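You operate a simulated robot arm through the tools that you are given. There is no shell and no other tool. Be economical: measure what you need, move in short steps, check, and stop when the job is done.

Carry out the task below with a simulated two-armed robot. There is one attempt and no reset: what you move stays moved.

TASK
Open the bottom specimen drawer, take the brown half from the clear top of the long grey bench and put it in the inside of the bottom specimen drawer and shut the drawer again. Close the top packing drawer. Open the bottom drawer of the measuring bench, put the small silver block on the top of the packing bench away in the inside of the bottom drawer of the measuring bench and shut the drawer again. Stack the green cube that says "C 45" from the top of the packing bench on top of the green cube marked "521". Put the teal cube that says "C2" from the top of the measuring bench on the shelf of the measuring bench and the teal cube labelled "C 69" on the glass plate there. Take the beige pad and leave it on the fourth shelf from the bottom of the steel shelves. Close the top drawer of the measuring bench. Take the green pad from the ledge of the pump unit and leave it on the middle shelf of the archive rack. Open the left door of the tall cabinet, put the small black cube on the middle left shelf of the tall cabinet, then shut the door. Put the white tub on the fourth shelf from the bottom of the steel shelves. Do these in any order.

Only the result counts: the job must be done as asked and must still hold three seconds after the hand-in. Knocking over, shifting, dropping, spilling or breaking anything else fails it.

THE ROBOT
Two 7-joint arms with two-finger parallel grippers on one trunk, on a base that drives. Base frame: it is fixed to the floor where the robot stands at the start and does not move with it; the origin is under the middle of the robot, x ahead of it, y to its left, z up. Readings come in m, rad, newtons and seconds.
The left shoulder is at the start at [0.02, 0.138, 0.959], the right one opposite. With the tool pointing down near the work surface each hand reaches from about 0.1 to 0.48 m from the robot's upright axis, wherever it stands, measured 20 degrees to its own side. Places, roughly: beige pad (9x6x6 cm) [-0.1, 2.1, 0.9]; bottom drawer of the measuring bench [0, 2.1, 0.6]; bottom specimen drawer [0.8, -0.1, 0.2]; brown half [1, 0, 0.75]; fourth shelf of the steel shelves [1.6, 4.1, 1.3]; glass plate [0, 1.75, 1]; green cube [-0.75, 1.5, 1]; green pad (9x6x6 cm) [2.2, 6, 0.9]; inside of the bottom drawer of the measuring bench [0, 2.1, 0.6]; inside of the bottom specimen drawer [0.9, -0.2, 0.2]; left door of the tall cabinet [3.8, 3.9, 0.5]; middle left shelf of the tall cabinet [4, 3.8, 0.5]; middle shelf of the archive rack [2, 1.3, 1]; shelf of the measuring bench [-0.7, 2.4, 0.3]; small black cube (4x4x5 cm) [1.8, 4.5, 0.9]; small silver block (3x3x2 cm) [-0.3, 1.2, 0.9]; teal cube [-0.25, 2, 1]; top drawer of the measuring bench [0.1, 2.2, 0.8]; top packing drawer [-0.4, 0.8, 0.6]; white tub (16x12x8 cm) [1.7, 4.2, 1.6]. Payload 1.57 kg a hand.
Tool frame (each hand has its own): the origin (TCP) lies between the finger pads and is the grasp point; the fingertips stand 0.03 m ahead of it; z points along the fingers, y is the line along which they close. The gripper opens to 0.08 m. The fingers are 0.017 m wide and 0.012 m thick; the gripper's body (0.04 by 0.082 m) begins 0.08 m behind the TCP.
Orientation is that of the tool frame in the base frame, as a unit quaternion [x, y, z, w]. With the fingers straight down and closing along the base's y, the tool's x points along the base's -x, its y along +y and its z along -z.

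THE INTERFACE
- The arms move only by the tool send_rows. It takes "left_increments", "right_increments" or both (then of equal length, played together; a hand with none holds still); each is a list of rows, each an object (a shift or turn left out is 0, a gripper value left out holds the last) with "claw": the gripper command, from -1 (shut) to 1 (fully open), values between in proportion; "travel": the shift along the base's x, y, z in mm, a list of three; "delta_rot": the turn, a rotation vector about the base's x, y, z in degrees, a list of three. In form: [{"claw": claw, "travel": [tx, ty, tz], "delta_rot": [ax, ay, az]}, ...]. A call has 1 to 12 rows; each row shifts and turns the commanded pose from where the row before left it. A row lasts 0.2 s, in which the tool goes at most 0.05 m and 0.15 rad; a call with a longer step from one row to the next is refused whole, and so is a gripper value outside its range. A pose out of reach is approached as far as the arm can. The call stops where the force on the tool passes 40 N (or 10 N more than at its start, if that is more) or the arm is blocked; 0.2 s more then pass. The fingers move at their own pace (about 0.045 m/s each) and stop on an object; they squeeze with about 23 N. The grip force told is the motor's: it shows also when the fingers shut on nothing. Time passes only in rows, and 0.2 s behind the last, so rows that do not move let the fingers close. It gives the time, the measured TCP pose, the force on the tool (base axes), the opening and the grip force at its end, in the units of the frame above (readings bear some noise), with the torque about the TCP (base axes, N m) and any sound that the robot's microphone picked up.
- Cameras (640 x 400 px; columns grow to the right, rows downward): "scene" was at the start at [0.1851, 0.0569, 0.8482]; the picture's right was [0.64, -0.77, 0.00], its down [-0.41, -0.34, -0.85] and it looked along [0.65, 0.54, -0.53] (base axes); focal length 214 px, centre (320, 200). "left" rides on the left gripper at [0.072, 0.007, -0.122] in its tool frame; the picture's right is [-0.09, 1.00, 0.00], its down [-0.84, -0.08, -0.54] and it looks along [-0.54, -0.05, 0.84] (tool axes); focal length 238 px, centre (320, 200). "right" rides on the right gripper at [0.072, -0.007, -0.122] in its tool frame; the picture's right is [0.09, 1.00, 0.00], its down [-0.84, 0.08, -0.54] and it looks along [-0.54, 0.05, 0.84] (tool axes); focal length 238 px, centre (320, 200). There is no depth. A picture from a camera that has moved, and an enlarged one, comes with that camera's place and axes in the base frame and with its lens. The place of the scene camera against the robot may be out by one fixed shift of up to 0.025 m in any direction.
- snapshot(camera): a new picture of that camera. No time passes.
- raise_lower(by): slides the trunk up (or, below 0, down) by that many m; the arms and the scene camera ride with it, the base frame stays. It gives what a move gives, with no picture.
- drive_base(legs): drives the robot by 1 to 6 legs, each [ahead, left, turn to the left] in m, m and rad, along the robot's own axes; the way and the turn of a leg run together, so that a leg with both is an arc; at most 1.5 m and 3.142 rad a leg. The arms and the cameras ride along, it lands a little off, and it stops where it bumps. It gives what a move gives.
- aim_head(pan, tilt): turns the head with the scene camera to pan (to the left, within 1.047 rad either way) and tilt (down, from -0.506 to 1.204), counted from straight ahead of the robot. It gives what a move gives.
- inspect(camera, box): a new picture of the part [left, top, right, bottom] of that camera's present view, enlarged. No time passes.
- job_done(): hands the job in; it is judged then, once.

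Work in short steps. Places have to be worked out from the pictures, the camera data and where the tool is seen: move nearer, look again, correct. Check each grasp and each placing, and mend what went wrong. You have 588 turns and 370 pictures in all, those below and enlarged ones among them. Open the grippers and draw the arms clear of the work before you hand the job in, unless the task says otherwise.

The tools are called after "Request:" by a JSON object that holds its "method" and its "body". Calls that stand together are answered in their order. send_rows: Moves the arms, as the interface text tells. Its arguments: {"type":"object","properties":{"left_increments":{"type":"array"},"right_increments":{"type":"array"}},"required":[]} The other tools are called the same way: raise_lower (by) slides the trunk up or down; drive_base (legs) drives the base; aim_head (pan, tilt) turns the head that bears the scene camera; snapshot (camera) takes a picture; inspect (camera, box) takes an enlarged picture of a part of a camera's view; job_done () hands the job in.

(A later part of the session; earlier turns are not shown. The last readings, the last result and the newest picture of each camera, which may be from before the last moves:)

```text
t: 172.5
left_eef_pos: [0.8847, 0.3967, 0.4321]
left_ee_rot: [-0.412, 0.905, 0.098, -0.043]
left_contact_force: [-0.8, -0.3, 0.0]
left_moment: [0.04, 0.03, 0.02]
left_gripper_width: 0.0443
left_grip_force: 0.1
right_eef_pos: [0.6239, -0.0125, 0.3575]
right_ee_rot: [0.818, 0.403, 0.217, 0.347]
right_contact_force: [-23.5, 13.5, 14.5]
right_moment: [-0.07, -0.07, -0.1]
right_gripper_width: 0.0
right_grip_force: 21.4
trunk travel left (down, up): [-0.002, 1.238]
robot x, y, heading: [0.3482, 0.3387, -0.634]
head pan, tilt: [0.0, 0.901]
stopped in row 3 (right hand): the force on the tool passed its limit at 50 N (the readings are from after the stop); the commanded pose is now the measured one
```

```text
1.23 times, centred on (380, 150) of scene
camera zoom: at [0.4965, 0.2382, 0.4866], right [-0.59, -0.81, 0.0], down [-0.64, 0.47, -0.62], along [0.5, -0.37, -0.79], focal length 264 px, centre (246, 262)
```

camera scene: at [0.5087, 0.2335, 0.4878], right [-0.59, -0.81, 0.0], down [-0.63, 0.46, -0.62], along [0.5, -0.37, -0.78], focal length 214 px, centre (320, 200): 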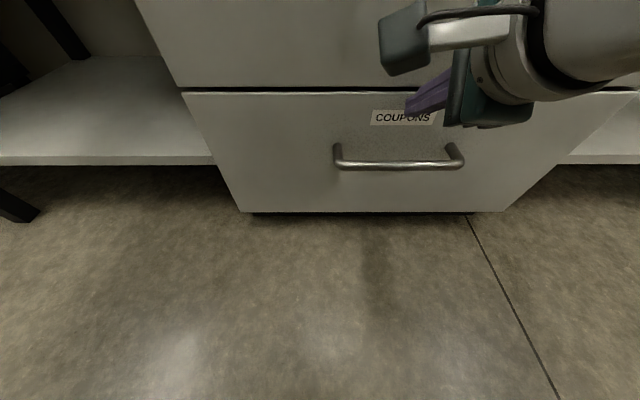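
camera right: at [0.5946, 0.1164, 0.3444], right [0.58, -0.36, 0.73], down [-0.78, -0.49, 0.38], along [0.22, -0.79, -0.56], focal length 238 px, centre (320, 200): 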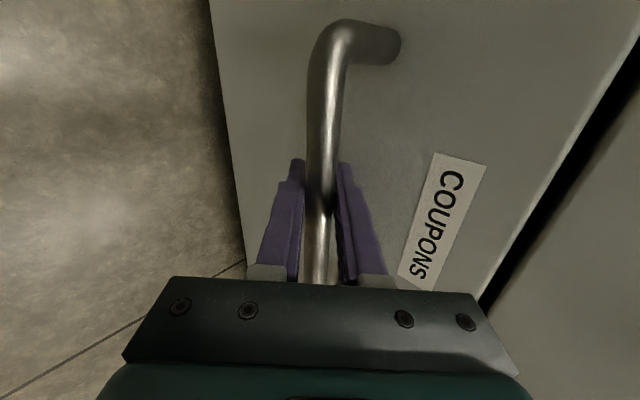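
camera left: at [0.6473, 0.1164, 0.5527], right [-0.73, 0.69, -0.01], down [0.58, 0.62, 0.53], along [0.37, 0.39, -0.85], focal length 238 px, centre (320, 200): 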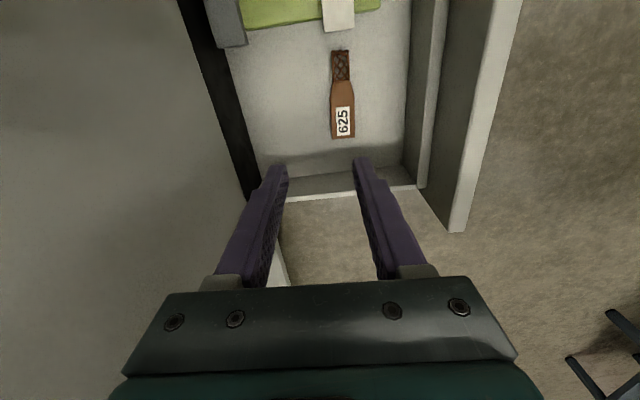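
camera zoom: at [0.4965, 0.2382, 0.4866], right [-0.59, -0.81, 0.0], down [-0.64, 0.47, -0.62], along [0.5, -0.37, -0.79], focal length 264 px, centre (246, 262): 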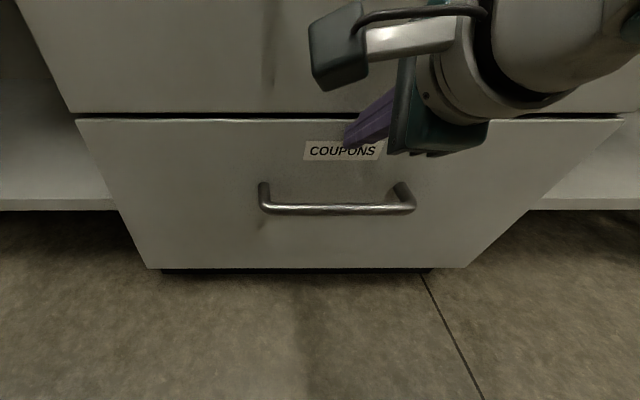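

Shut. I back off, upright the right hand and raise the trunk, then turn around to survey the packing bench.

Request:
{"method": "drive_base", "body": {"legs": [[-0.2, 0, 0]]}}

Request:
{"method": "raise_lower", "body": {"by": 0.4}}

Request:
{"method": "send_rows", "body": {"right_increments": [{"travel": [0, 0, 25]}, {"travel": [0, 0, 25]}, {"delta_rot": [4.1, 5.7, 0], "travel": [-5, -8, 10]}, {"delta_rot": [4.1, 5.7, 0], "travel": [-5, -8, 10]}, {"delta_rot": [4.1, 5.7, 0], "travel": [-5, -8, 10]}, {"delta_rot": [4.1, 5.7, 0], "travel": [-5, -8, 10]}, {"delta_rot": [4.1, 5.7, 0], "travel": [-5, -8, 0]}, {"delta_rot": [4.1, 5.7, 0], "travel": [-5, -8, 0]}, {"delta_rot": [4.1, 5.7, 0], "travel": [-5, -8, 0]}]}}

```text
t: 174.1
left_eef_pos: [0.7395, 0.5077, 0.4362]
left_ee_rot: [-0.413, 0.905, 0.094, -0.04]
left_contact_force: [0.1, -0.7, 0.2]
left_moment: [0.01, 0.03, 0.0]
left_gripper_width: 0.0439
left_grip_force: 0.0
right_eef_pos: [0.4805, 0.0984, 0.3612]
right_ee_rot: [0.816, 0.402, 0.22, 0.353]
right_contact_force: [-0.8, 0.1, 0.2]
right_moment: [0.0, 0.02, -0.01]
right_gripper_width: 0.0001
right_grip_force: 21.3
trunk travel left (down, up): [-0.002, 1.238]
robot x, y, heading: [0.1946, 0.458, -0.635]
head pan, tilt: [0.0, 0.901]
```

```text
t: 177.9
left_eef_pos: [0.7369, 0.5103, 0.8363]
left_ee_rot: [-0.413, 0.905, 0.095, -0.04]
left_contact_force: [-1.1, -0.5, 0.1]
left_moment: [-0.02, 0.02, -0.02]
left_gripper_width: 0.0439
left_grip_force: 0.0
right_eef_pos: [0.4769, 0.0996, 0.7615]
right_ee_rot: [0.816, 0.402, 0.22, 0.352]
right_contact_force: [-0.7, -0.7, 0.4]
right_moment: [-0.01, -0.02, -0.02]
right_gripper_width: 0.0
right_grip_force: 21.1
trunk travel left (down, up): [-0.402, 0.838]
robot x, y, heading: [0.1888, 0.4577, -0.636]
head pan, tilt: [0.0, 0.901]
```

```text
t: 179.9
left_eef_pos: [0.7376, 0.51, 0.8353]
left_ee_rot: [-0.413, 0.905, 0.095, -0.039]
left_contact_force: [1.8, -0.2, -0.6]
left_moment: [0.01, 0.02, -0.02]
left_gripper_width: 0.0441
left_grip_force: 0.2
right_eef_pos: [0.443, 0.0437, 0.8509]
right_ee_rot: [0.901, 0.433, 0.023, -0.015]
right_contact_force: [-0.4, -1.4, 0.3]
right_moment: [0.02, 0.0, 0.04]
right_gripper_width: 0.0
right_grip_force: 21.3
trunk travel left (down, up): [-0.402, 0.838]
robot x, y, heading: [0.1929, 0.4562, -0.633]
head pan, tilt: [0.0, 0.901]
```

I raise further to clear the bench tops and turn left to survey.

Request:
{"method": "raise_lower", "body": {"by": 0.3}}

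Request:
{"method": "drive_base", "body": {"legs": [[0, 0, 1.5]]}}

Request:
{"method": "aim_head", "body": {"pan": 0.6, "tilt": 0.5}}

Request:
{"method": "snapshot", "body": {"camera": "scene"}}

```text
t: 182.9
left_eef_pos: [0.7371, 0.5108, 1.1354]
left_ee_rot: [-0.414, 0.904, 0.096, -0.04]
left_contact_force: [0.6, -0.4, 0.7]
left_moment: [0.04, -0.02, -0.01]
left_gripper_width: 0.0442
left_grip_force: 0.1
right_eef_pos: [0.4417, 0.0431, 1.1496]
right_ee_rot: [0.902, 0.431, 0.022, -0.013]
right_contact_force: [-0.2, 0.6, -0.1]
right_moment: [-0.01, -0.03, 0.03]
right_gripper_width: 0.0
right_grip_force: 21.3
trunk travel left (down, up): [-0.702, 0.538]
robot x, y, heading: [0.1905, 0.4557, -0.633]
head pan, tilt: [0.0, 0.901]
```

```text
t: 187.0
left_eef_pos: [0.1735, 1.0033, 1.1348]
left_ee_rot: [0.92, -0.378, -0.043, 0.093]
left_contact_force: [-0.1, 0.8, 0.1]
left_moment: [-0.01, 0.0, -0.03]
left_gripper_width: 0.044
left_grip_force: 0.1
right_eef_pos: [0.6175, 0.6794, 1.1499]
right_ee_rot: [0.364, 0.931, 0.007, -0.025]
right_contact_force: [0.4, 0.6, 0.4]
right_moment: [-0.02, -0.03, 0.01]
right_gripper_width: 0.0
right_grip_force: 21.3
trunk travel left (down, up): [-0.702, 0.538]
robot x, y, heading: [0.1894, 0.4553, 0.87]
head pan, tilt: [0.0, 0.901]
```

```text
t: 188.0
left_eef_pos: [0.1727, 1.004, 1.135]
left_ee_rot: [0.92, -0.379, -0.043, 0.094]
left_contact_force: [0.0, -0.4, 0.5]
left_moment: [0.01, -0.01, 0.02]
left_gripper_width: 0.044
left_grip_force: 0.1
right_eef_pos: [0.6197, 0.6788, 1.149]
right_ee_rot: [0.365, 0.931, 0.007, -0.024]
right_contact_force: [-0.2, -1.1, 0.0]
right_moment: [0.01, 0.03, 0.0]
right_gripper_width: 0.0
right_grip_force: 21.3
trunk travel left (down, up): [-0.702, 0.538]
robot x, y, heading: [0.1891, 0.4557, 0.873]
head pan, tilt: [0.6, 0.499]
```

```text
289 pictures are left
camera scene: at [0.2802, 0.6219, 1.2214], right [0.99, -0.1, 0.0], down [-0.05, -0.48, -0.88], along [0.09, 0.87, -0.48], focal length 214 px, centre (320, 200)
```

scene: 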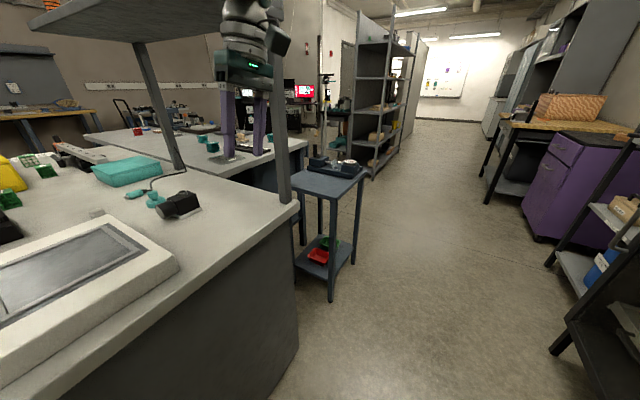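

Request:
{"method": "aim_head", "body": {"pan": 1.04, "tilt": 0.6}}

Request:
{"method": "snapshot", "body": {"camera": "scene"}}

```text
t: 188.9
left_eef_pos: [0.1734, 1.004, 1.1343]
left_ee_rot: [0.92, -0.379, -0.042, 0.093]
left_contact_force: [-0.3, 0.2, 0.6]
left_moment: [0.04, 0.01, 0.03]
left_gripper_width: 0.0442
left_grip_force: 0.1
right_eef_pos: [0.618, 0.6784, 1.15]
right_ee_rot: [0.365, 0.931, 0.006, -0.024]
right_contact_force: [0.7, -0.1, 0.4]
right_moment: [0.01, -0.01, 0.01]
right_gripper_width: 0.0
right_grip_force: 21.5
trunk travel left (down, up): [-0.702, 0.538]
robot x, y, heading: [0.1874, 0.4557, 0.868]
head pan, tilt: [1.04, 0.6]
```

```text
288 pictures are left
camera scene: at [0.2417, 0.6147, 1.2124], right [0.94, 0.33, 0.0], down [0.19, -0.53, -0.83], along [-0.27, 0.78, -0.56], focal length 214 px, centre (320, 200)
```

scene: 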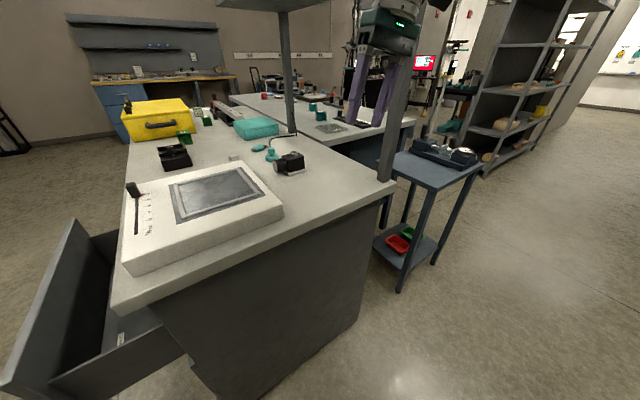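

The packing bench lies left; its drawers open toward the near side (−d). Its open top drawer front is centred near (−0.49,0.71). I drive around: back, then left, facing the drawer.

Request:
{"method": "drive_base", "body": {"legs": [[0, 0, 0.08], [-0.7, 0, 0], [0, 0.65, 0]]}}

Request:
{"method": "aim_head", "body": {"pan": 0, "tilt": 0.6}}

Request:
{"method": "snapshot", "body": {"camera": "scene"}}

```text
t: 196.3
left_eef_pos: [-0.7784, 0.843, 1.1349]
left_ee_rot: [0.93, -0.354, -0.039, 0.095]
left_contact_force: [0.7, 0.3, -0.1]
left_moment: [0.01, -0.03, 0.0]
left_gripper_width: 0.0441
left_grip_force: 0.1
right_eef_pos: [-0.3167, 0.5424, 1.1494]
right_ee_rot: [0.339, 0.94, 0.006, -0.025]
right_contact_force: [0.0, -0.5, -0.1]
right_moment: [-0.04, 0.02, -0.01]
right_gripper_width: 0.0
right_grip_force: 21.4
trunk travel left (down, up): [-0.702, 0.538]
robot x, y, heading: [-0.7313, 0.2964, 0.921]
head pan, tilt: [1.04, 0.6]
```

```text
t: 197.6
left_eef_pos: [-0.7788, 0.8441, 1.1346]
left_ee_rot: [0.93, -0.353, -0.041, 0.095]
left_contact_force: [-0.2, 0.7, -0.4]
left_moment: [0.0, 0.01, -0.02]
left_gripper_width: 0.044
left_grip_force: 0.0
right_eef_pos: [-0.3156, 0.5428, 1.1495]
right_ee_rot: [0.339, 0.94, 0.005, -0.025]
right_contact_force: [-0.2, -0.3, -0.6]
right_moment: [0.02, 0.01, 0.02]
right_gripper_width: 0.0
right_grip_force: 21.0
trunk travel left (down, up): [-0.702, 0.538]
robot x, y, heading: [-0.7333, 0.2982, 0.923]
head pan, tilt: [0.0, 0.6]
```

```text
287 pictures are left
camera scene: at [-0.6014, 0.4457, 1.2124], right [0.8, -0.6, 0.0], down [-0.34, -0.45, -0.83], along [0.5, 0.66, -0.56], focal length 214 px, centre (320, 200)
```

scene: 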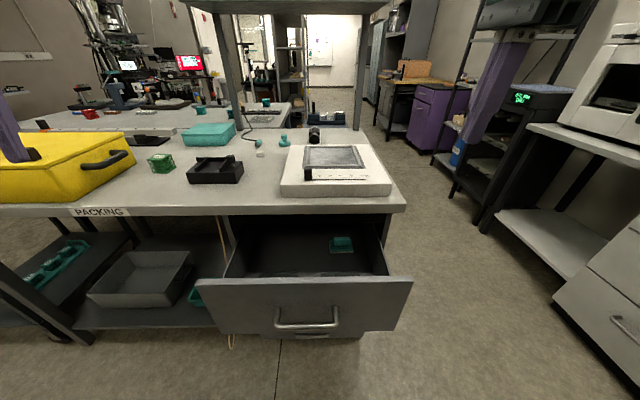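

I face the open drawer squarely. I shift left so it sits in front of the right hand, lower the trunk and pitch the right hand forward.

Request:
{"method": "drive_base", "body": {"legs": [[0, 0.13, 0.03]]}}

Request:
{"method": "raise_lower", "body": {"by": -0.36}}

Request:
{"method": "send_rows", "body": {"right_increments": [{"delta_rot": [6.1, -4.3, 0], "travel": [-6, -6, 0]}, {"delta_rot": [6.1, -4.3, 0], "travel": [-6, -6, 0]}, {"delta_rot": [6.1, -4.3, 0], "travel": [-6, -6, 0]}, {"delta_rot": [6.1, -4.3, 0], "travel": [-6, -6, 0]}, {"delta_rot": [6.1, -4.3, 0], "travel": [-6, -6, 0]}, {"delta_rot": [6.1, -4.3, 0], "travel": [-6, -6, 0]}]}}

Request:
{"method": "snapshot", "body": {"camera": "scene"}}

```text
t: 198.9
left_eef_pos: [-0.9009, 0.9186, 1.1347]
left_ee_rot: [0.935, -0.34, -0.038, 0.095]
left_contact_force: [0.6, 0.0, -0.2]
left_moment: [-0.01, 0.0, 0.04]
left_gripper_width: 0.0441
left_grip_force: 0.1
right_eef_pos: [-0.4292, 0.6324, 1.1501]
right_ee_rot: [0.324, 0.946, 0.006, -0.026]
right_contact_force: [0.3, 0.5, -0.7]
right_moment: [-0.01, 0.02, -0.01]
right_gripper_width: 0.0
right_grip_force: 20.9
trunk travel left (down, up): [-0.702, 0.538]
robot x, y, heading: [-0.8398, 0.374, 0.956]
head pan, tilt: [0.0, 0.6]
```

```text
t: 202.4
left_eef_pos: [-0.9012, 0.9189, 0.7752]
left_ee_rot: [0.935, -0.339, -0.038, 0.095]
left_contact_force: [-0.9, 0.8, 0.5]
left_moment: [0.01, -0.02, -0.02]
left_gripper_width: 0.044
left_grip_force: 0.1
right_eef_pos: [-0.4292, 0.6325, 0.7901]
right_ee_rot: [0.323, 0.946, 0.006, -0.025]
right_contact_force: [-0.6, 0.6, -0.5]
right_moment: [0.0, 0.01, -0.02]
right_gripper_width: 0.0
right_grip_force: 21.5
trunk travel left (down, up): [-0.342, 0.898]
robot x, y, heading: [-0.8376, 0.3729, 0.958]
head pan, tilt: [0.0, 0.6]
```

```text
t: 203.8
left_eef_pos: [-0.9015, 0.9182, 0.775]
left_ee_rot: [0.935, -0.338, -0.038, 0.095]
left_contact_force: [0.2, 0.3, -0.6]
left_moment: [0.0, -0.02, -0.03]
left_gripper_width: 0.044
left_grip_force: 0.0
right_eef_pos: [-0.4651, 0.5971, 0.7893]
right_ee_rot: [0.291, 0.878, 0.371, 0.082]
right_contact_force: [-0.3, -0.5, 0.0]
right_moment: [-0.01, 0.01, -0.01]
right_gripper_width: 0.0
right_grip_force: 20.9
trunk travel left (down, up): [-0.342, 0.898]
robot x, y, heading: [-0.8341, 0.3718, 0.956]
head pan, tilt: [0.0, 0.6]
```

```text
286 pictures are left
camera scene: at [-0.7121, 0.526, 0.8523], right [0.82, -0.58, 0.0], down [-0.33, -0.46, -0.82], along [0.48, 0.67, -0.57], focal length 214 px, centre (320, 200)
```

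scene: 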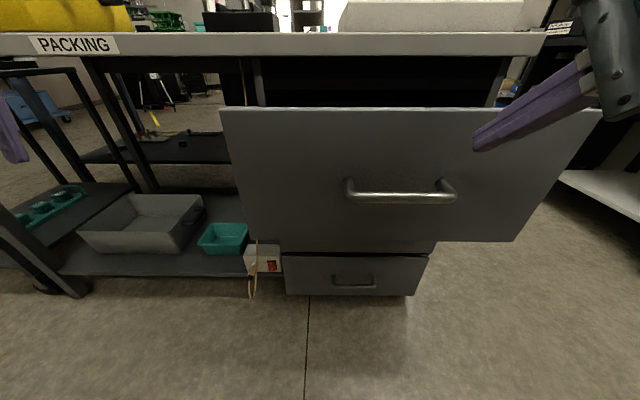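

The hand is pitched 45°, tips ahead of the panel (top z≈0.80, bar z≈0.69). I centre it a bit and push by driving forward.

Request:
{"method": "send_rows", "body": {"right_increments": [{"travel": [-17, 12, -10]}, {"travel": [-17, 12, -10]}]}}

Request:
{"method": "drive_base", "body": {"legs": [[0.12, 0, 0]]}}

Request:
{"method": "snapshot", "body": {"camera": "scene"}}

```text
t: 204.4
left_eef_pos: [-0.9007, 0.9178, 0.7744]
left_ee_rot: [0.936, -0.338, -0.038, 0.095]
left_contact_force: [0.3, -0.3, 0.4]
left_moment: [-0.01, 0.02, 0.0]
left_gripper_width: 0.0437
left_grip_force: 0.0
right_eef_pos: [-0.4977, 0.6208, 0.7702]
right_ee_rot: [0.291, 0.878, 0.371, 0.084]
right_contact_force: [-0.4, -0.1, -1.2]
right_moment: [0.02, -0.04, 0.0]
right_gripper_width: 0.0003
right_grip_force: 20.8
trunk travel left (down, up): [-0.342, 0.898]
robot x, y, heading: [-0.8354, 0.3713, 0.955]
head pan, tilt: [0.0, 0.6]
```

```text
t: 205.7
left_eef_pos: [-0.8306, 1.0158, 0.7763]
left_ee_rot: [0.935, -0.339, -0.039, 0.096]
left_contact_force: [0.6, 0.2, -0.1]
left_moment: [-0.02, 0.02, -0.01]
left_gripper_width: 0.0439
left_grip_force: 0.1
right_eef_pos: [-0.4276, 0.7198, 0.7703]
right_ee_rot: [0.291, 0.878, 0.37, 0.085]
right_contact_force: [0.7, -0.3, -0.3]
right_moment: [-0.01, 0.01, -0.02]
right_gripper_width: 0.0
right_grip_force: 21.5
trunk travel left (down, up): [-0.342, 0.898]
robot x, y, heading: [-0.7655, 0.4728, 0.956]
head pan, tilt: [0.0, 0.6]
```

```text
285 pictures are left
camera scene: at [-0.6417, 0.6245, 0.8525], right [0.82, -0.58, 0.0], down [-0.33, -0.46, -0.83], along [0.48, 0.67, -0.56], focal length 214 px, centre (320, 200)
```

scene: 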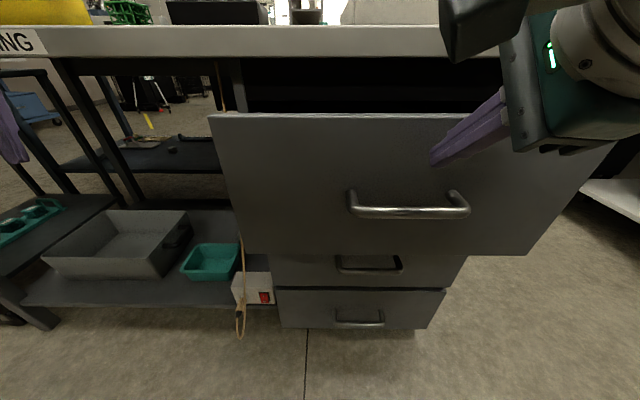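

Moving in. A further 9 cm by base.

Request:
{"method": "drive_base", "body": {"legs": [[0.08, 0, 0]]}}

Request:
{"method": "snapshot", "body": {"camera": "scene"}}

```text
t: 206.7
left_eef_pos: [-0.7982, 1.063, 0.7768]
left_ee_rot: [0.934, -0.335, -0.04, 0.114]
left_contact_force: [-2.6, -7.2, 2.4]
left_moment: [0.84, -0.3, -0.01]
left_gripper_width: 0.044
left_grip_force: 0.1
right_eef_pos: [-0.3898, 0.7731, 0.7712]
right_ee_rot: [0.292, 0.878, 0.37, 0.084]
right_contact_force: [0.3, -0.1, 0.7]
right_moment: [0.04, -0.03, 0.02]
right_gripper_width: 0.0
right_grip_force: 21.1
trunk travel left (down, up): [-0.342, 0.898]
robot x, y, heading: [-0.725, 0.5263, 0.954]
head pan, tilt: [0.0, 0.6]
stopped in leg 1: the force on the tool passed its limit at 205 N (the readings are from after the stop); the commanded pose is now the measured one
```

```text
284 pictures are left
camera scene: at [-0.604, 0.6782, 0.8521], right [0.82, -0.58, 0.0], down [-0.33, -0.46, -0.82], along [0.47, 0.67, -0.57], focal length 214 px, centre (320, 200)
```

scene: 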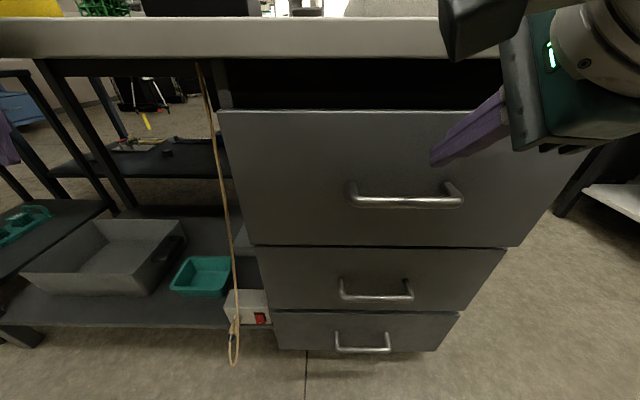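

The left hand touched the bench edge. I back 2 cm and finish pushing with the right arm.

Request:
{"method": "drive_base", "body": {"legs": [[-0.03, 0, 0]]}}

Request:
{"method": "send_rows", "body": {"right_increments": [{"travel": [12, 16, 0]}, {"travel": [12, 16, 0]}, {"travel": [12, 16, 0]}, {"travel": [8, 12, 0]}, {"travel": [8, 12, 0]}, {"travel": [8, 12, 0]}]}}

Request:
{"method": "snapshot", "body": {"camera": "scene"}}

```text
t: 207.6
left_eef_pos: [-0.8133, 1.0406, 0.776]
left_ee_rot: [0.934, -0.335, -0.039, 0.113]
left_contact_force: [0.9, -0.2, -0.6]
left_moment: [-0.02, -0.03, 0.01]
left_gripper_width: 0.0437
left_grip_force: 0.2
right_eef_pos: [-0.406, 0.7505, 0.77]
right_ee_rot: [0.291, 0.878, 0.372, 0.084]
right_contact_force: [-0.8, -0.9, -0.6]
right_moment: [0.0, -0.03, -0.01]
right_gripper_width: 0.0
right_grip_force: 21.2
trunk travel left (down, up): [-0.342, 0.898]
robot x, y, heading: [-0.7448, 0.5029, 0.955]
head pan, tilt: [0.0, 0.6]
```

```text
t: 208.8
left_eef_pos: [-0.8145, 1.0326, 0.7739]
left_ee_rot: [0.934, -0.335, -0.04, 0.116]
left_contact_force: [0.2, 0.2, -0.5]
left_moment: [-0.01, -0.01, 0.01]
left_gripper_width: 0.0441
left_grip_force: 0.0
right_eef_pos: [-0.3626, 0.8127, 0.7692]
right_ee_rot: [0.289, 0.879, 0.37, 0.081]
right_contact_force: [-13.8, -25.8, 12.4]
right_moment: [-0.13, -0.02, -0.24]
right_gripper_width: 0.0001
right_grip_force: 21.6
trunk travel left (down, up): [-0.342, 0.898]
robot x, y, heading: [-0.7487, 0.5011, 0.959]
head pan, tilt: [0.0, 0.6]
stopped in row 6 (right hand): the force on the tool passed its limit at 54 N (the readings are from after the stop); the commanded pose is now the measured one
```

```text
283 pictures are left
camera scene: at [-0.6223, 0.6482, 0.8516], right [0.82, -0.58, 0.0], down [-0.33, -0.47, -0.82], along [0.48, 0.67, -0.57], focal length 214 px, centre (320, 200)
```

scene: 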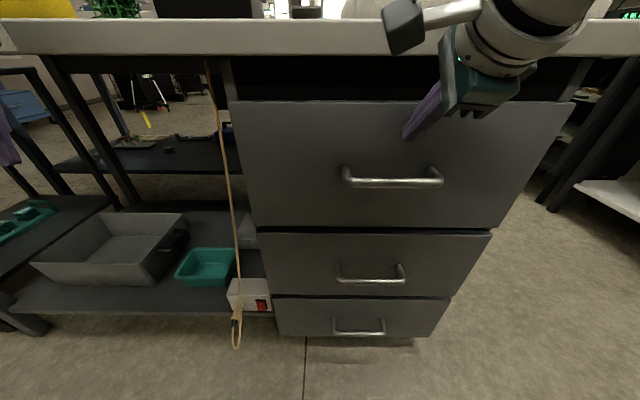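

The top drawer front is now flush with the others. I withdraw, upright the right hand, raise the trunk and look at the bench top.

Request:
{"method": "drive_base", "body": {"legs": [[-0.15, 0, 0]]}}

Request:
{"method": "raise_lower", "body": {"by": 0.3}}

Request:
{"method": "send_rows", "body": {"right_increments": [{"delta_rot": [-6.1, 4.3, 0], "travel": [4, 0, 5], "claw": 1}, {"delta_rot": [-6.1, 4.3, 0], "travel": [4, 0, 5]}, {"delta_rot": [-6.1, 4.3, 0], "travel": [4, 0, 0]}, {"delta_rot": [-6.1, 4.3, 0], "travel": [4, 0, 0]}, {"delta_rot": [-6.1, 4.3, 0], "travel": [4, 0, 0]}, {"delta_rot": [-6.1, 4.3, 0], "travel": [4, 0, 0]}]}}

Request:
{"method": "aim_head", "body": {"pan": 0, "tilt": 0.55}}

Request:
{"method": "snapshot", "body": {"camera": "scene"}}

```text
t: 210.1
left_eef_pos: [-0.9011, 0.9168, 0.7766]
left_ee_rot: [0.935, -0.334, -0.04, 0.113]
left_contact_force: [-0.8, 1.0, -0.2]
left_moment: [0.02, 0.03, -0.01]
left_gripper_width: 0.044
left_grip_force: 0.0
right_eef_pos: [-0.4473, 0.698, 0.773]
right_ee_rot: [0.287, 0.878, 0.375, 0.082]
right_contact_force: [-0.2, -0.3, -0.6]
right_moment: [-0.01, -0.01, 0.0]
right_gripper_width: 0.0001
right_grip_force: 20.9
trunk travel left (down, up): [-0.342, 0.898]
robot x, y, heading: [-0.8339, 0.3798, 0.959]
head pan, tilt: [0.0, 0.6]
```

```text
t: 213.1
left_eef_pos: [-0.8999, 0.9183, 1.0764]
left_ee_rot: [0.935, -0.334, -0.04, 0.113]
left_contact_force: [0.9, 0.5, -0.5]
left_moment: [0.0, 0.03, 0.0]
left_gripper_width: 0.0438
left_grip_force: 0.1
right_eef_pos: [-0.4469, 0.6998, 1.0723]
right_ee_rot: [0.287, 0.878, 0.376, 0.08]
right_contact_force: [-0.9, -0.1, -1.0]
right_moment: [-0.02, -0.03, 0.0]
right_gripper_width: 0.0
right_grip_force: 21.0
trunk travel left (down, up): [-0.642, 0.598]
robot x, y, heading: [-0.8343, 0.378, 0.956]
head pan, tilt: [0.0, 0.6]
```

```text
t: 214.5
left_eef_pos: [-0.9009, 0.9173, 1.0766]
left_ee_rot: [0.935, -0.334, -0.039, 0.114]
left_contact_force: [0.6, -0.3, -0.3]
left_moment: [0.0, 0.01, 0.02]
left_gripper_width: 0.0439
left_grip_force: 0.1
right_eef_pos: [-0.4298, 0.686, 1.082]
right_ee_rot: [0.321, 0.947, 0.01, -0.028]
right_contact_force: [-0.5, -0.1, -0.2]
right_moment: [0.02, -0.01, 0.03]
right_gripper_width: 0.0799
right_grip_force: 0.0
right hand out of reach, approached as far as the arm can: row 6
trunk travel left (down, up): [-0.642, 0.598]
robot x, y, heading: [-0.8287, 0.3808, 0.959]
head pan, tilt: [0.0, 0.6]
```

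```text
t: 215.2
left_eef_pos: [-0.9008, 0.9187, 1.0775]
left_ee_rot: [0.935, -0.333, -0.04, 0.113]
left_contact_force: [-0.5, 0.1, 0.4]
left_moment: [0.06, -0.01, -0.02]
left_gripper_width: 0.044
left_grip_force: 0.2
right_eef_pos: [-0.4282, 0.685, 1.0816]
right_ee_rot: [0.323, 0.946, 0.012, -0.027]
right_contact_force: [0.0, 0.2, 0.0]
right_moment: [-0.02, 0.02, -0.01]
right_gripper_width: 0.0801
right_grip_force: 0.1
trunk travel left (down, up): [-0.642, 0.598]
robot x, y, heading: [-0.8287, 0.3817, 0.958]
head pan, tilt: [0.0, 0.55]
```

```text
282 pictures are left
camera scene: at [-0.706, 0.5341, 1.1569], right [0.82, -0.57, 0.0], down [-0.3, -0.43, -0.85], along [0.49, 0.7, -0.52], focal length 214 px, centre (320, 200)
```

scene: 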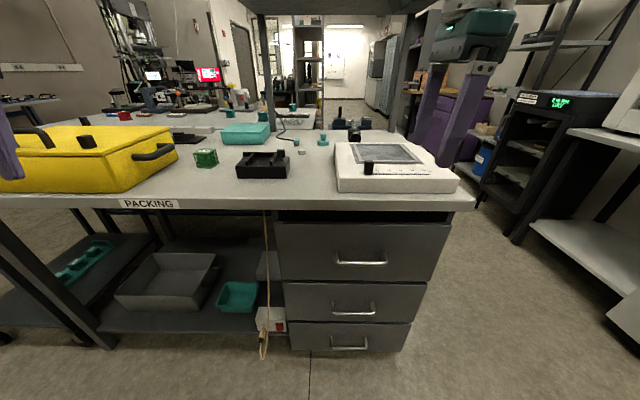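

All three drawers flush. I zoom on the bench top items.

Request:
{"method": "inspect", "body": {"camera": "scene", "box": [150, 90, 420, 210]}}

Request:
{"method": "snapshot", "body": {"camera": "left"}}

Request:
{"method": "snapshot", "body": {"camera": "right"}}

```text
2.37 times, centred on (285, 150) of scene
camera zoom: at [-0.706, 0.5341, 1.1569], right [0.82, -0.57, 0.0], down [-0.3, -0.43, -0.85], along [0.49, 0.7, -0.52], focal length 508 px, centre (403, 318)
```

zoom: 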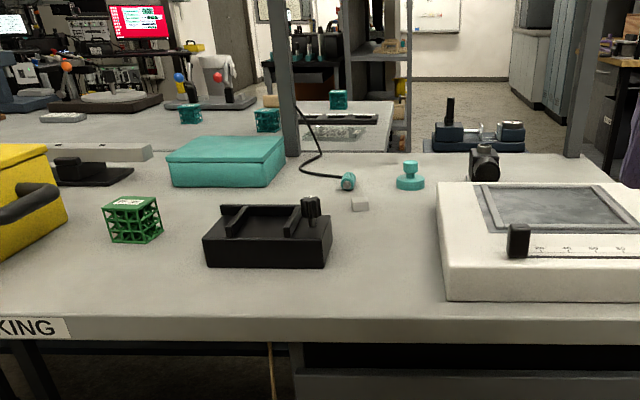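

```text
280 pictures are left
camera left: at [-0.8298, 0.8902, 1.196], right [-0.68, -0.69, 0.24], down [-0.52, 0.69, 0.51], along [-0.51, 0.22, -0.83], focal length 238 px, centre (320, 200)
```

left: 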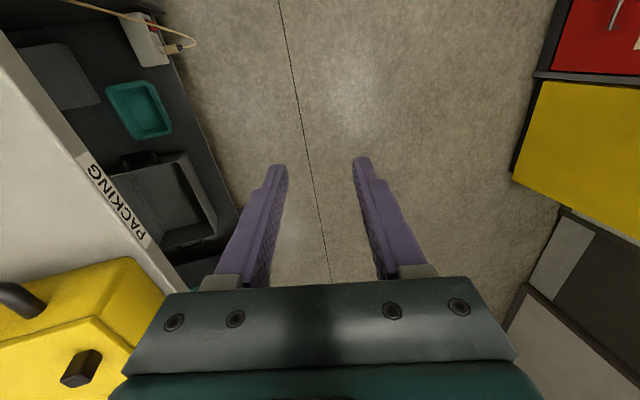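

```text
279 pictures are left
camera right: at [-0.4834, 0.7191, 1.2071], right [0.54, 0.84, 0.01], down [0.73, -0.47, 0.49], along [0.42, -0.26, -0.87], focal length 238 px, centre (320, 200)
```

right: 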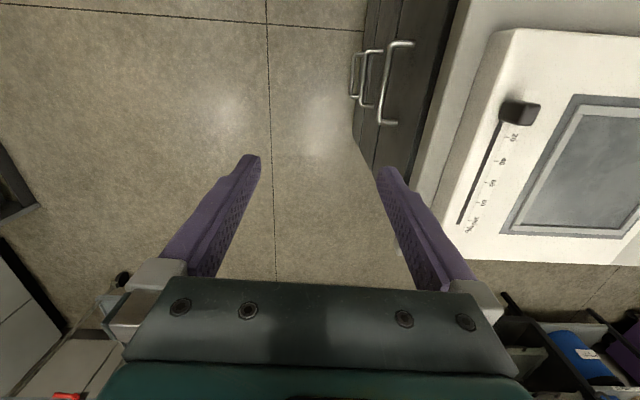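

I need the green cubes' labels; I raise the trunk for an overview.

Request:
{"method": "raise_lower", "body": {"by": 0.35}}

Request:
{"method": "aim_head", "body": {"pan": 0.35, "tilt": 0.6}}

Request:
{"method": "snapshot", "body": {"camera": "scene"}}

```text
t: 218.6
left_eef_pos: [-0.9007, 0.9178, 1.427]
left_ee_rot: [0.935, -0.334, -0.04, 0.114]
left_contact_force: [1.3, -0.5, -0.2]
left_moment: [-0.01, 0.02, -0.02]
left_gripper_width: 0.0438
left_grip_force: 0.0
right_eef_pos: [-0.4292, 0.6862, 1.4309]
right_ee_rot: [0.323, 0.946, 0.01, -0.028]
right_contact_force: [-0.2, -0.3, -0.5]
right_moment: [-0.01, -0.02, 0.0]
right_gripper_width: 0.0803
right_grip_force: 0.0
trunk travel left (down, up): [-0.992, 0.248]
robot x, y, heading: [-0.8342, 0.3807, 0.96]
head pan, tilt: [0.0, 0.55]
```

```text
t: 219.4
left_eef_pos: [-0.9007, 0.9182, 1.427]
left_ee_rot: [0.935, -0.334, -0.039, 0.113]
left_contact_force: [-0.5, -0.5, 0.5]
left_moment: [-0.03, 0.0, 0.0]
left_gripper_width: 0.044
left_grip_force: 0.0
right_eef_pos: [-0.4283, 0.6852, 1.4305]
right_ee_rot: [0.323, 0.946, 0.011, -0.028]
right_contact_force: [0.9, 0.5, -0.6]
right_moment: [-0.02, 0.01, -0.03]
right_gripper_width: 0.08
right_grip_force: 0.1
trunk travel left (down, up): [-0.992, 0.248]
robot x, y, heading: [-0.833, 0.3816, 0.96]
head pan, tilt: [0.351, 0.6]
```

```text
278 pictures are left
camera scene: at [-0.7347, 0.546, 1.5024], right [0.97, -0.26, 0.0], down [-0.15, -0.55, -0.83], along [0.21, 0.8, -0.56], focal length 214 px, centre (320, 200)
```

scene: 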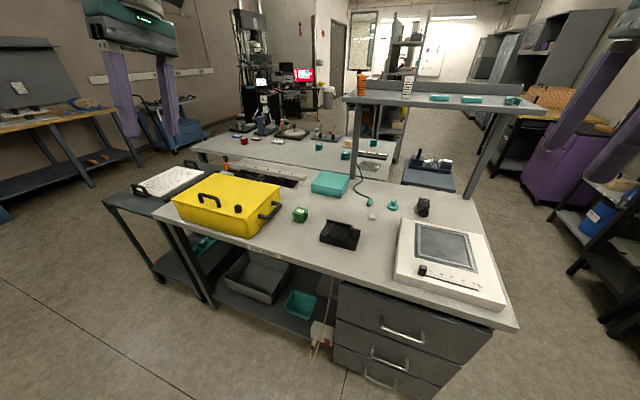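

Request:
{"method": "inspect", "body": {"camera": "scene", "box": [160, 120, 460, 270]}}

Request:
{"method": "inspect", "body": {"camera": "scene", "box": [280, 190, 340, 230]}}

```text
2.13 times, centred on (310, 195) of scene
camera zoom: at [-0.7347, 0.546, 1.5024], right [0.97, -0.26, 0.0], down [-0.15, -0.55, -0.83], along [0.21, 0.8, -0.56], focal length 458 px, centre (341, 211)
```

zoom: 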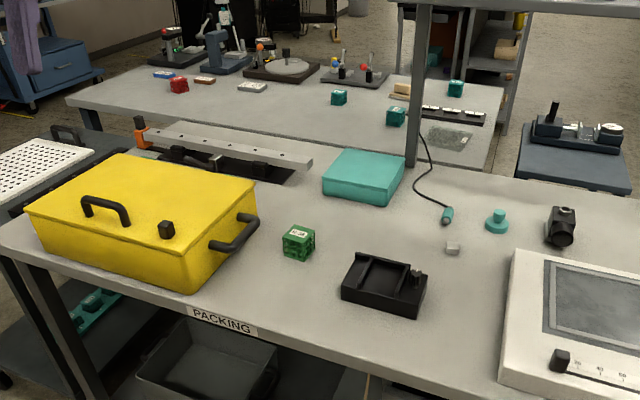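

```text
10.00 times, centred on (310, 210) of scene
camera zoom: at [-0.7347, 0.546, 1.5024], right [0.97, -0.26, 0.0], down [-0.15, -0.55, -0.83], along [0.21, 0.8, -0.56], focal length 2145 px, centre (420, 100)
```

zoom: 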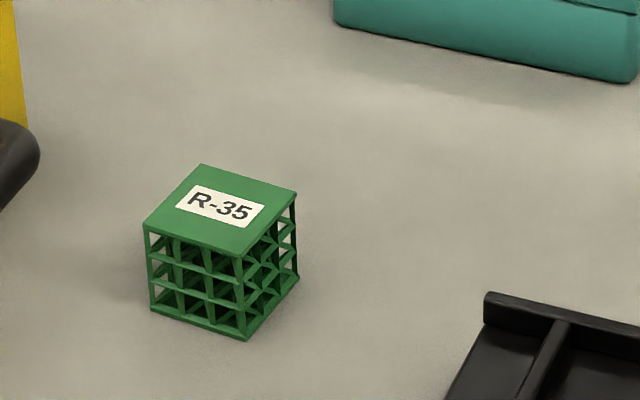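

That one is "R-35", not ours. The wanted green cubes must be behind the yellow case; I raise fully to look over it.

Request:
{"method": "raise_lower", "body": {"by": 0.24}}

Request:
{"method": "inspect", "body": {"camera": "scene", "box": [120, 150, 420, 330]}}

```text
t: 221.9
left_eef_pos: [-0.899, 0.917, 1.6678]
left_ee_rot: [0.935, -0.333, -0.039, 0.114]
left_contact_force: [0.1, 0.5, 0.2]
left_moment: [-0.02, 0.02, -0.01]
left_gripper_width: 0.0441
left_grip_force: 0.1
right_eef_pos: [-0.4288, 0.6854, 1.6718]
right_ee_rot: [0.323, 0.946, 0.011, -0.028]
right_contact_force: [0.1, 0.2, 0.1]
right_moment: [-0.02, -0.02, 0.03]
right_gripper_width: 0.0802
right_grip_force: 0.1
trunk travel left (down, up): [-1.232, 0.008]
robot x, y, heading: [-0.8346, 0.3788, 0.96]
head pan, tilt: [0.351, 0.6]
```

```text
2.13 times, centred on (270, 240) of scene
camera zoom: at [-0.7347, 0.546, 1.7424], right [0.97, -0.26, 0.0], down [-0.15, -0.55, -0.83], along [0.21, 0.8, -0.56], focal length 458 px, centre (427, 115)
```

zoom: 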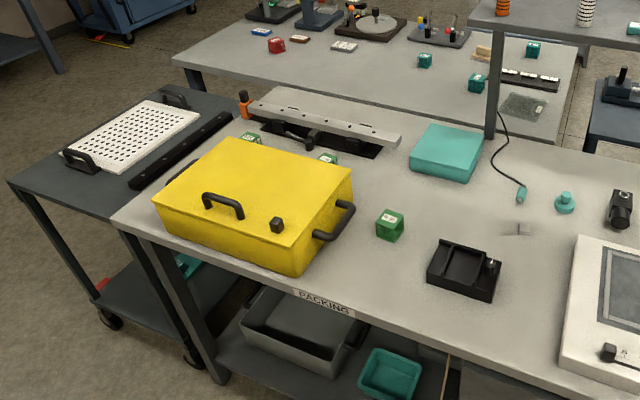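

Two green cubes lie behind the yellow case. I zoom on their labels.

Request:
{"method": "inspect", "body": {"camera": "scene", "box": [170, 190, 240, 236]}}

Request:
{"method": "inspect", "body": {"camera": "scene", "box": [205, 205, 245, 230]}}

```text
8.70 times, centred on (205, 213) of scene
camera zoom: at [-0.7347, 0.546, 1.7424], right [0.97, -0.26, 0.0], down [-0.15, -0.55, -0.83], along [0.21, 0.8, -0.56], focal length 1865 px, centre (1320, 87)
```

zoom: 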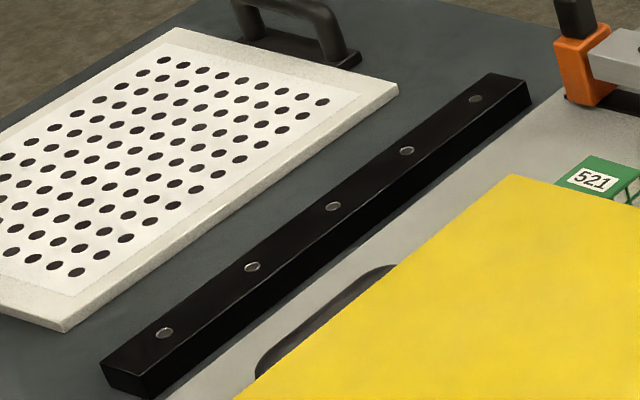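

```text
16.00 times, centred on (225, 218) of scene
camera zoom: at [-0.7347, 0.546, 1.7424], right [0.97, -0.26, 0.0], down [-0.15, -0.55, -0.83], along [0.21, 0.8, -0.56], focal length 3432 px, centre (1840, -80)
```

zoom: 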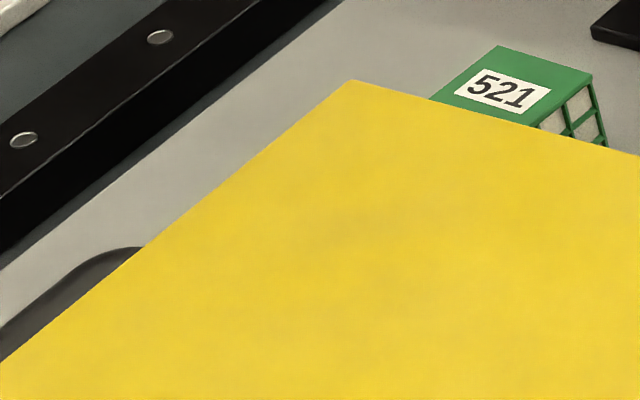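

"521" is the left one at ≈(−0.97,1.72), the other at ≈(−0.75,1.57) should be "C 45". I verify its label.

Request:
{"method": "inspect", "body": {"camera": "scene", "box": [255, 205, 295, 230]}}

Request:
{"method": "drive_base", "body": {"legs": [[0, 0.49, -0.01]]}}

Request:
{"method": "raise_lower", "body": {"by": -0.35}}

Request:
{"method": "aim_head", "body": {"pan": 0, "tilt": 0.5}}

Request:
{"method": "snapshot", "body": {"camera": "scene"}}

```text
16.00 times, centred on (275, 218) of scene
camera zoom: at [-0.7347, 0.546, 1.7424], right [0.97, -0.26, 0.0], down [-0.15, -0.55, -0.83], along [0.21, 0.8, -0.56], focal length 3432 px, centre (1040, -80)
```

zoom: 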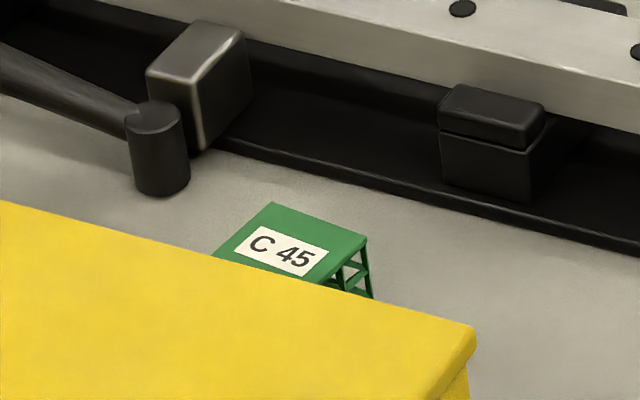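

```text
t: 224.8
left_eef_pos: [-1.2888, 1.192, 1.6682]
left_ee_rot: [0.935, -0.334, -0.04, 0.113]
left_contact_force: [0.6, 0.9, 0.0]
left_moment: [-0.01, -0.01, -0.02]
left_gripper_width: 0.0439
left_grip_force: 0.0
right_eef_pos: [-0.8181, 0.9589, 1.671]
right_ee_rot: [0.324, 0.946, 0.011, -0.027]
right_contact_force: [-0.6, -0.2, -0.2]
right_moment: [0.03, 0.01, -0.01]
right_gripper_width: 0.0799
right_grip_force: 0.0
trunk travel left (down, up): [-1.232, 0.008]
robot x, y, heading: [-1.2182, 0.6539, 0.956]
head pan, tilt: [0.351, 0.6]
```

```text
t: 228.2
left_eef_pos: [-1.2877, 1.1913, 1.3169]
left_ee_rot: [0.934, -0.335, -0.04, 0.113]
left_contact_force: [0.3, 0.3, 0.2]
left_moment: [0.03, 0.0, 0.0]
left_gripper_width: 0.0441
left_grip_force: 0.3
right_eef_pos: [-0.8174, 0.9581, 1.3218]
right_ee_rot: [0.324, 0.946, 0.01, -0.028]
right_contact_force: [0.7, -0.7, -0.2]
right_moment: [-0.01, 0.0, 0.0]
right_gripper_width: 0.0803
right_grip_force: 0.0
trunk travel left (down, up): [-0.882, 0.358]
robot x, y, heading: [-1.2197, 0.6532, 0.96]
head pan, tilt: [0.351, 0.6]
```

```text
t: 229.0
left_eef_pos: [-1.2881, 1.1912, 1.3178]
left_ee_rot: [0.935, -0.335, -0.039, 0.113]
left_contact_force: [0.2, -0.9, -0.1]
left_moment: [-0.01, 0.03, -0.02]
left_gripper_width: 0.0443
left_grip_force: 0.1
right_eef_pos: [-0.8172, 0.9579, 1.3213]
right_ee_rot: [0.324, 0.946, 0.01, -0.027]
right_contact_force: [-0.1, -0.2, -0.5]
right_moment: [-0.02, 0.01, 0.0]
right_gripper_width: 0.0799
right_grip_force: 0.2
trunk travel left (down, up): [-0.882, 0.358]
robot x, y, heading: [-1.2173, 0.6499, 0.955]
head pan, tilt: [0.0, 0.499]
```

```text
271 pictures are left
camera scene: at [-1.0941, 0.8086, 1.4015], right [0.82, -0.58, 0.0], down [-0.28, -0.39, -0.88], along [0.51, 0.72, -0.48], focal length 214 px, centre (320, 200)
```

scene: 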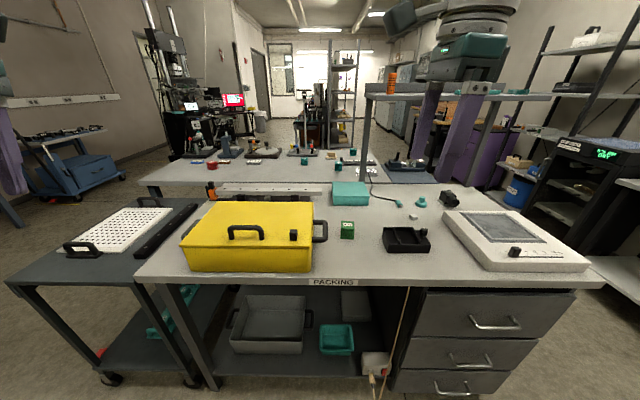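

"C 45" confirmed. In free air I bring the left hand to the front and yaw it so that it closes sideways, with a forward pitch.

Request:
{"method": "send_rows", "body": {"left_increments": [{"travel": [28, -9, 0]}, {"travel": [28, -9, 0]}, {"travel": [28, -9, 0]}, {"travel": [28, -9, 0]}, {"travel": [28, -9, 0], "delta_rot": [0, 0, -8]}, {"travel": [28, -9, 0], "delta_rot": [0, 0, -8]}, {"delta_rot": [0, 0, -8]}, {"delta_rot": [0, 0, -8]}, {"delta_rot": [0, 0, -8]}, {"delta_rot": [0, 0, -8]}]}}

```text
t: 231.2
left_eef_pos: [-1.1293, 1.1184, 1.3168]
left_ee_rot: [0.716, -0.688, -0.082, 0.087]
left_contact_force: [0.1, 0.0, 0.2]
left_moment: [-0.03, 0.02, 0.01]
left_gripper_width: 0.0441
left_grip_force: 0.0
left hand out of reach, approached as far as the arm can: row 4, 5, 6
right_eef_pos: [-0.8162, 0.9577, 1.3207]
right_ee_rot: [0.324, 0.946, 0.011, -0.027]
right_contact_force: [0.1, 0.0, 0.5]
right_moment: [0.0, -0.01, -0.06]
right_gripper_width: 0.0797
right_grip_force: 0.1
trunk travel left (down, up): [-0.882, 0.358]
robot x, y, heading: [-1.219, 0.6558, 0.958]
head pan, tilt: [0.0, 0.499]
```

Request:
{"method": "send_rows", "body": {"left_increments": [{"delta_rot": [0.35, -6.85, 0]}, {"delta_rot": [0.35, -6.85, 0]}, {"delta_rot": [6.8, -4.8, 0]}, {"delta_rot": [6.8, -4.8, 0]}, {"delta_rot": [6.8, -4.8, 0]}, {"delta_rot": [0, 0, -7.4]}, {"delta_rot": [0, 0, -7.4]}, {"delta_rot": [0, 0, -7.4]}, {"delta_rot": [0, 0, -7.4]}, {"delta_rot": [0, 0, -7.4]}]}}

```text
t: 233.4
left_eef_pos: [-1.1247, 1.1276, 1.3126]
left_ee_rot: [-0.454, 0.864, -0.038, 0.213]
left_contact_force: [0.0, -0.6, -0.5]
left_moment: [0.0, 0.01, 0.02]
left_gripper_width: 0.0438
left_grip_force: 0.0
left hand out of reach, approached as far as the arm can: row 3, 10
right_eef_pos: [-0.8166, 0.9582, 1.3222]
right_ee_rot: [0.324, 0.946, 0.01, -0.028]
right_contact_force: [0.6, -0.9, 0.3]
right_moment: [-0.02, -0.01, -0.01]
right_gripper_width: 0.0799
right_grip_force: 0.1
trunk travel left (down, up): [-0.882, 0.358]
robot x, y, heading: [-1.22, 0.6498, 0.954]
head pan, tilt: [0.0, 0.499]
```

Request:
{"method": "send_rows", "body": {"left_increments": [{"delta_rot": [4.35, 6.1, 0], "claw": 1}, {"delta_rot": [4.35, 6.1, 0]}]}}

Request:
{"method": "drive_base", "body": {"legs": [[0.42, 0, 0]]}}

Request:
{"method": "snapshot", "body": {"camera": "left"}}

Request:
{"method": "snapshot", "body": {"camera": "scene"}}

```text
t: 234.0
left_eef_pos: [-1.1285, 1.1311, 1.3144]
left_ee_rot: [-0.441, 0.88, 0.081, 0.154]
left_contact_force: [0.1, 0.0, -0.6]
left_moment: [-0.01, 0.0, -0.01]
left_gripper_width: 0.08
left_grip_force: 0.1
right_eef_pos: [-0.8169, 0.9587, 1.322]
right_ee_rot: [0.324, 0.946, 0.01, -0.028]
right_contact_force: [-0.7, -0.9, 0.4]
right_moment: [-0.01, 0.01, 0.01]
right_gripper_width: 0.0804
right_grip_force: 0.1
trunk travel left (down, up): [-0.882, 0.358]
robot x, y, heading: [-1.221, 0.6535, 0.958]
head pan, tilt: [0.0, 0.499]
```

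```text
t: 236.6
left_eef_pos: [-0.8843, 1.4686, 1.3127]
left_ee_rot: [-0.438, 0.882, 0.078, 0.153]
left_contact_force: [0.0, -0.6, 0.5]
left_moment: [0.0, 0.0, 0.02]
left_gripper_width: 0.0801
left_grip_force: 0.0
right_eef_pos: [-0.574, 1.2954, 1.3204]
right_ee_rot: [0.326, 0.945, 0.011, -0.028]
right_contact_force: [-0.8, 0.2, -0.5]
right_moment: [0.0, 0.0, 0.01]
right_gripper_width: 0.0798
right_grip_force: 0.0
trunk travel left (down, up): [-0.882, 0.358]
robot x, y, heading: [-0.9819, 0.993, 0.953]
head pan, tilt: [0.0, 0.499]
```

```text
270 pictures are left
camera left: at [-0.9544, 1.3856, 1.4021], right [-0.74, 0.67, 0.04], down [0.43, 0.43, 0.79], along [0.52, 0.6, -0.61], focal length 238 px, centre (320, 200)
```

left: 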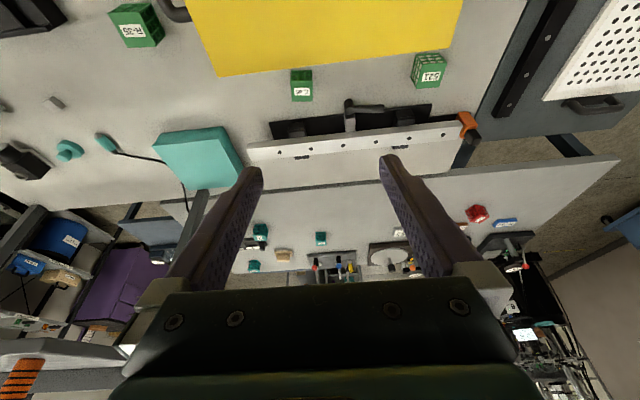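

```text
269 pictures are left
camera scene: at [-0.852, 1.1458, 1.3981], right [0.81, -0.59, 0.0], down [-0.3, -0.41, -0.86], along [0.51, 0.69, -0.51], focal length 214 px, centre (320, 200)
```

scene: 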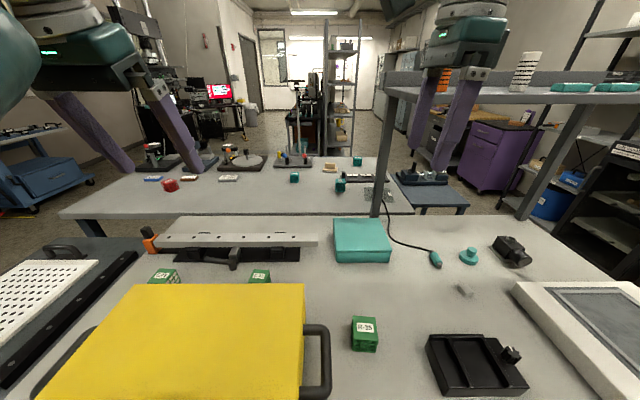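

Views put C 45 near (−0.775,1.55). I lower the trunk 0.25 m and approach above it.

Request:
{"method": "raise_lower", "body": {"by": -0.25}}

Request:
{"method": "send_rows", "body": {"left_increments": [{"travel": [20, 10, 0]}, {"travel": [20, 10, 0]}, {"travel": [20, 10, 0]}, {"travel": [19, 10, 0]}]}}

Request:
{"method": "snapshot", "body": {"camera": "left"}}

```text
t: 239.2
left_eef_pos: [-0.885, 1.4695, 1.0632]
left_ee_rot: [-0.438, 0.882, 0.078, 0.153]
left_contact_force: [0.5, 0.7, 0.2]
left_moment: [0.01, -0.01, 0.01]
left_gripper_width: 0.0798
left_grip_force: 0.1
right_eef_pos: [-0.5749, 1.296, 1.0705]
right_ee_rot: [0.326, 0.945, 0.011, -0.027]
right_contact_force: [-0.8, 0.3, -0.7]
right_moment: [0.0, 0.0, 0.02]
right_gripper_width: 0.08
right_grip_force: 0.0
trunk travel left (down, up): [-0.632, 0.608]
robot x, y, heading: [-0.9779, 0.9945, 0.952]
head pan, tilt: [0.0, 0.499]
```

```text
t: 240.2
left_eef_pos: [-0.8052, 1.5096, 1.063]
left_ee_rot: [-0.438, 0.882, 0.077, 0.153]
left_contact_force: [-0.4, 0.1, 0.6]
left_moment: [0.0, 0.0, 0.02]
left_gripper_width: 0.08
left_grip_force: 0.1
right_eef_pos: [-0.5754, 1.2957, 1.0717]
right_ee_rot: [0.326, 0.945, 0.01, -0.028]
right_contact_force: [-0.1, 0.3, 0.3]
right_moment: [0.03, 0.0, 0.02]
right_gripper_width: 0.0801
right_grip_force: 0.1
trunk travel left (down, up): [-0.632, 0.608]
robot x, y, heading: [-0.9791, 0.9899, 0.95]
head pan, tilt: [0.0, 0.499]
```

```text
268 pictures are left
camera left: at [-0.8749, 1.4267, 1.1523], right [-0.74, 0.67, 0.03], down [0.43, 0.43, 0.79], along [0.52, 0.6, -0.61], focal length 238 px, centre (320, 200)
```

left: 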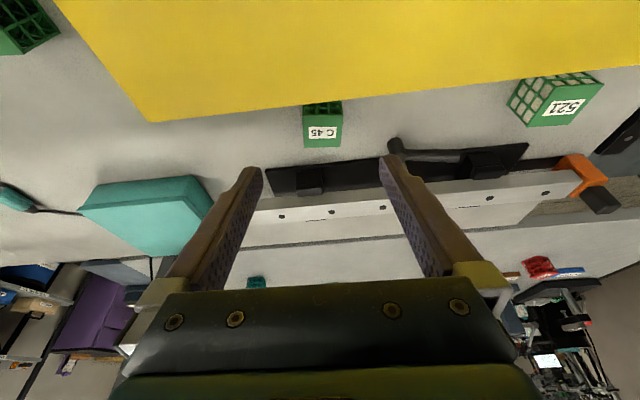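

C 45's top is at ≈(−0.78,1.545,0.955), right along the tool axis. I descend along the axis and close.

Request:
{"method": "send_rows", "body": {"left_increments": [{"travel": [5, 7, -23]}, {"travel": [5, 7, -23]}, {"travel": [5, 7, -23]}, {"travel": [5, 7, -23]}, {"travel": [5, 7, -23]}]}}

Request:
{"method": "snapshot", "body": {"camera": "left"}}

```text
t: 241.3
left_eef_pos: [-0.7963, 1.5258, 0.9627]
left_ee_rot: [-0.438, 0.882, 0.078, 0.154]
left_contact_force: [0.0, 0.5, 0.0]
left_moment: [-0.01, -0.03, 0.01]
left_gripper_width: 0.08
left_grip_force: 0.1
left hand out of reach, approached as far as the arm can: row 4, 5
right_eef_pos: [-0.5743, 1.2952, 1.0713]
right_ee_rot: [0.326, 0.945, 0.011, -0.028]
right_contact_force: [-0.2, 0.3, 0.6]
right_moment: [-0.02, 0.03, 0.01]
right_gripper_width: 0.0802
right_grip_force: 0.1
trunk travel left (down, up): [-0.632, 0.608]
robot x, y, heading: [-0.9778, 0.9942, 0.953]
head pan, tilt: [0.0, 0.499]
```

```text
267 pictures are left
camera left: at [-0.8656, 1.4426, 1.0513], right [-0.74, 0.67, 0.04], down [0.43, 0.43, 0.79], along [0.52, 0.6, -0.61], focal length 238 px, centre (320, 200)
```

left: 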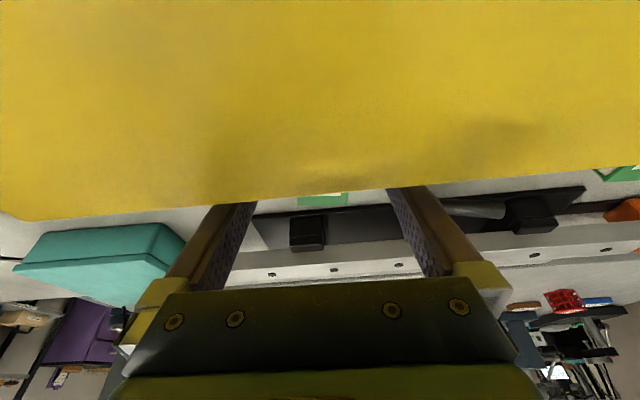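

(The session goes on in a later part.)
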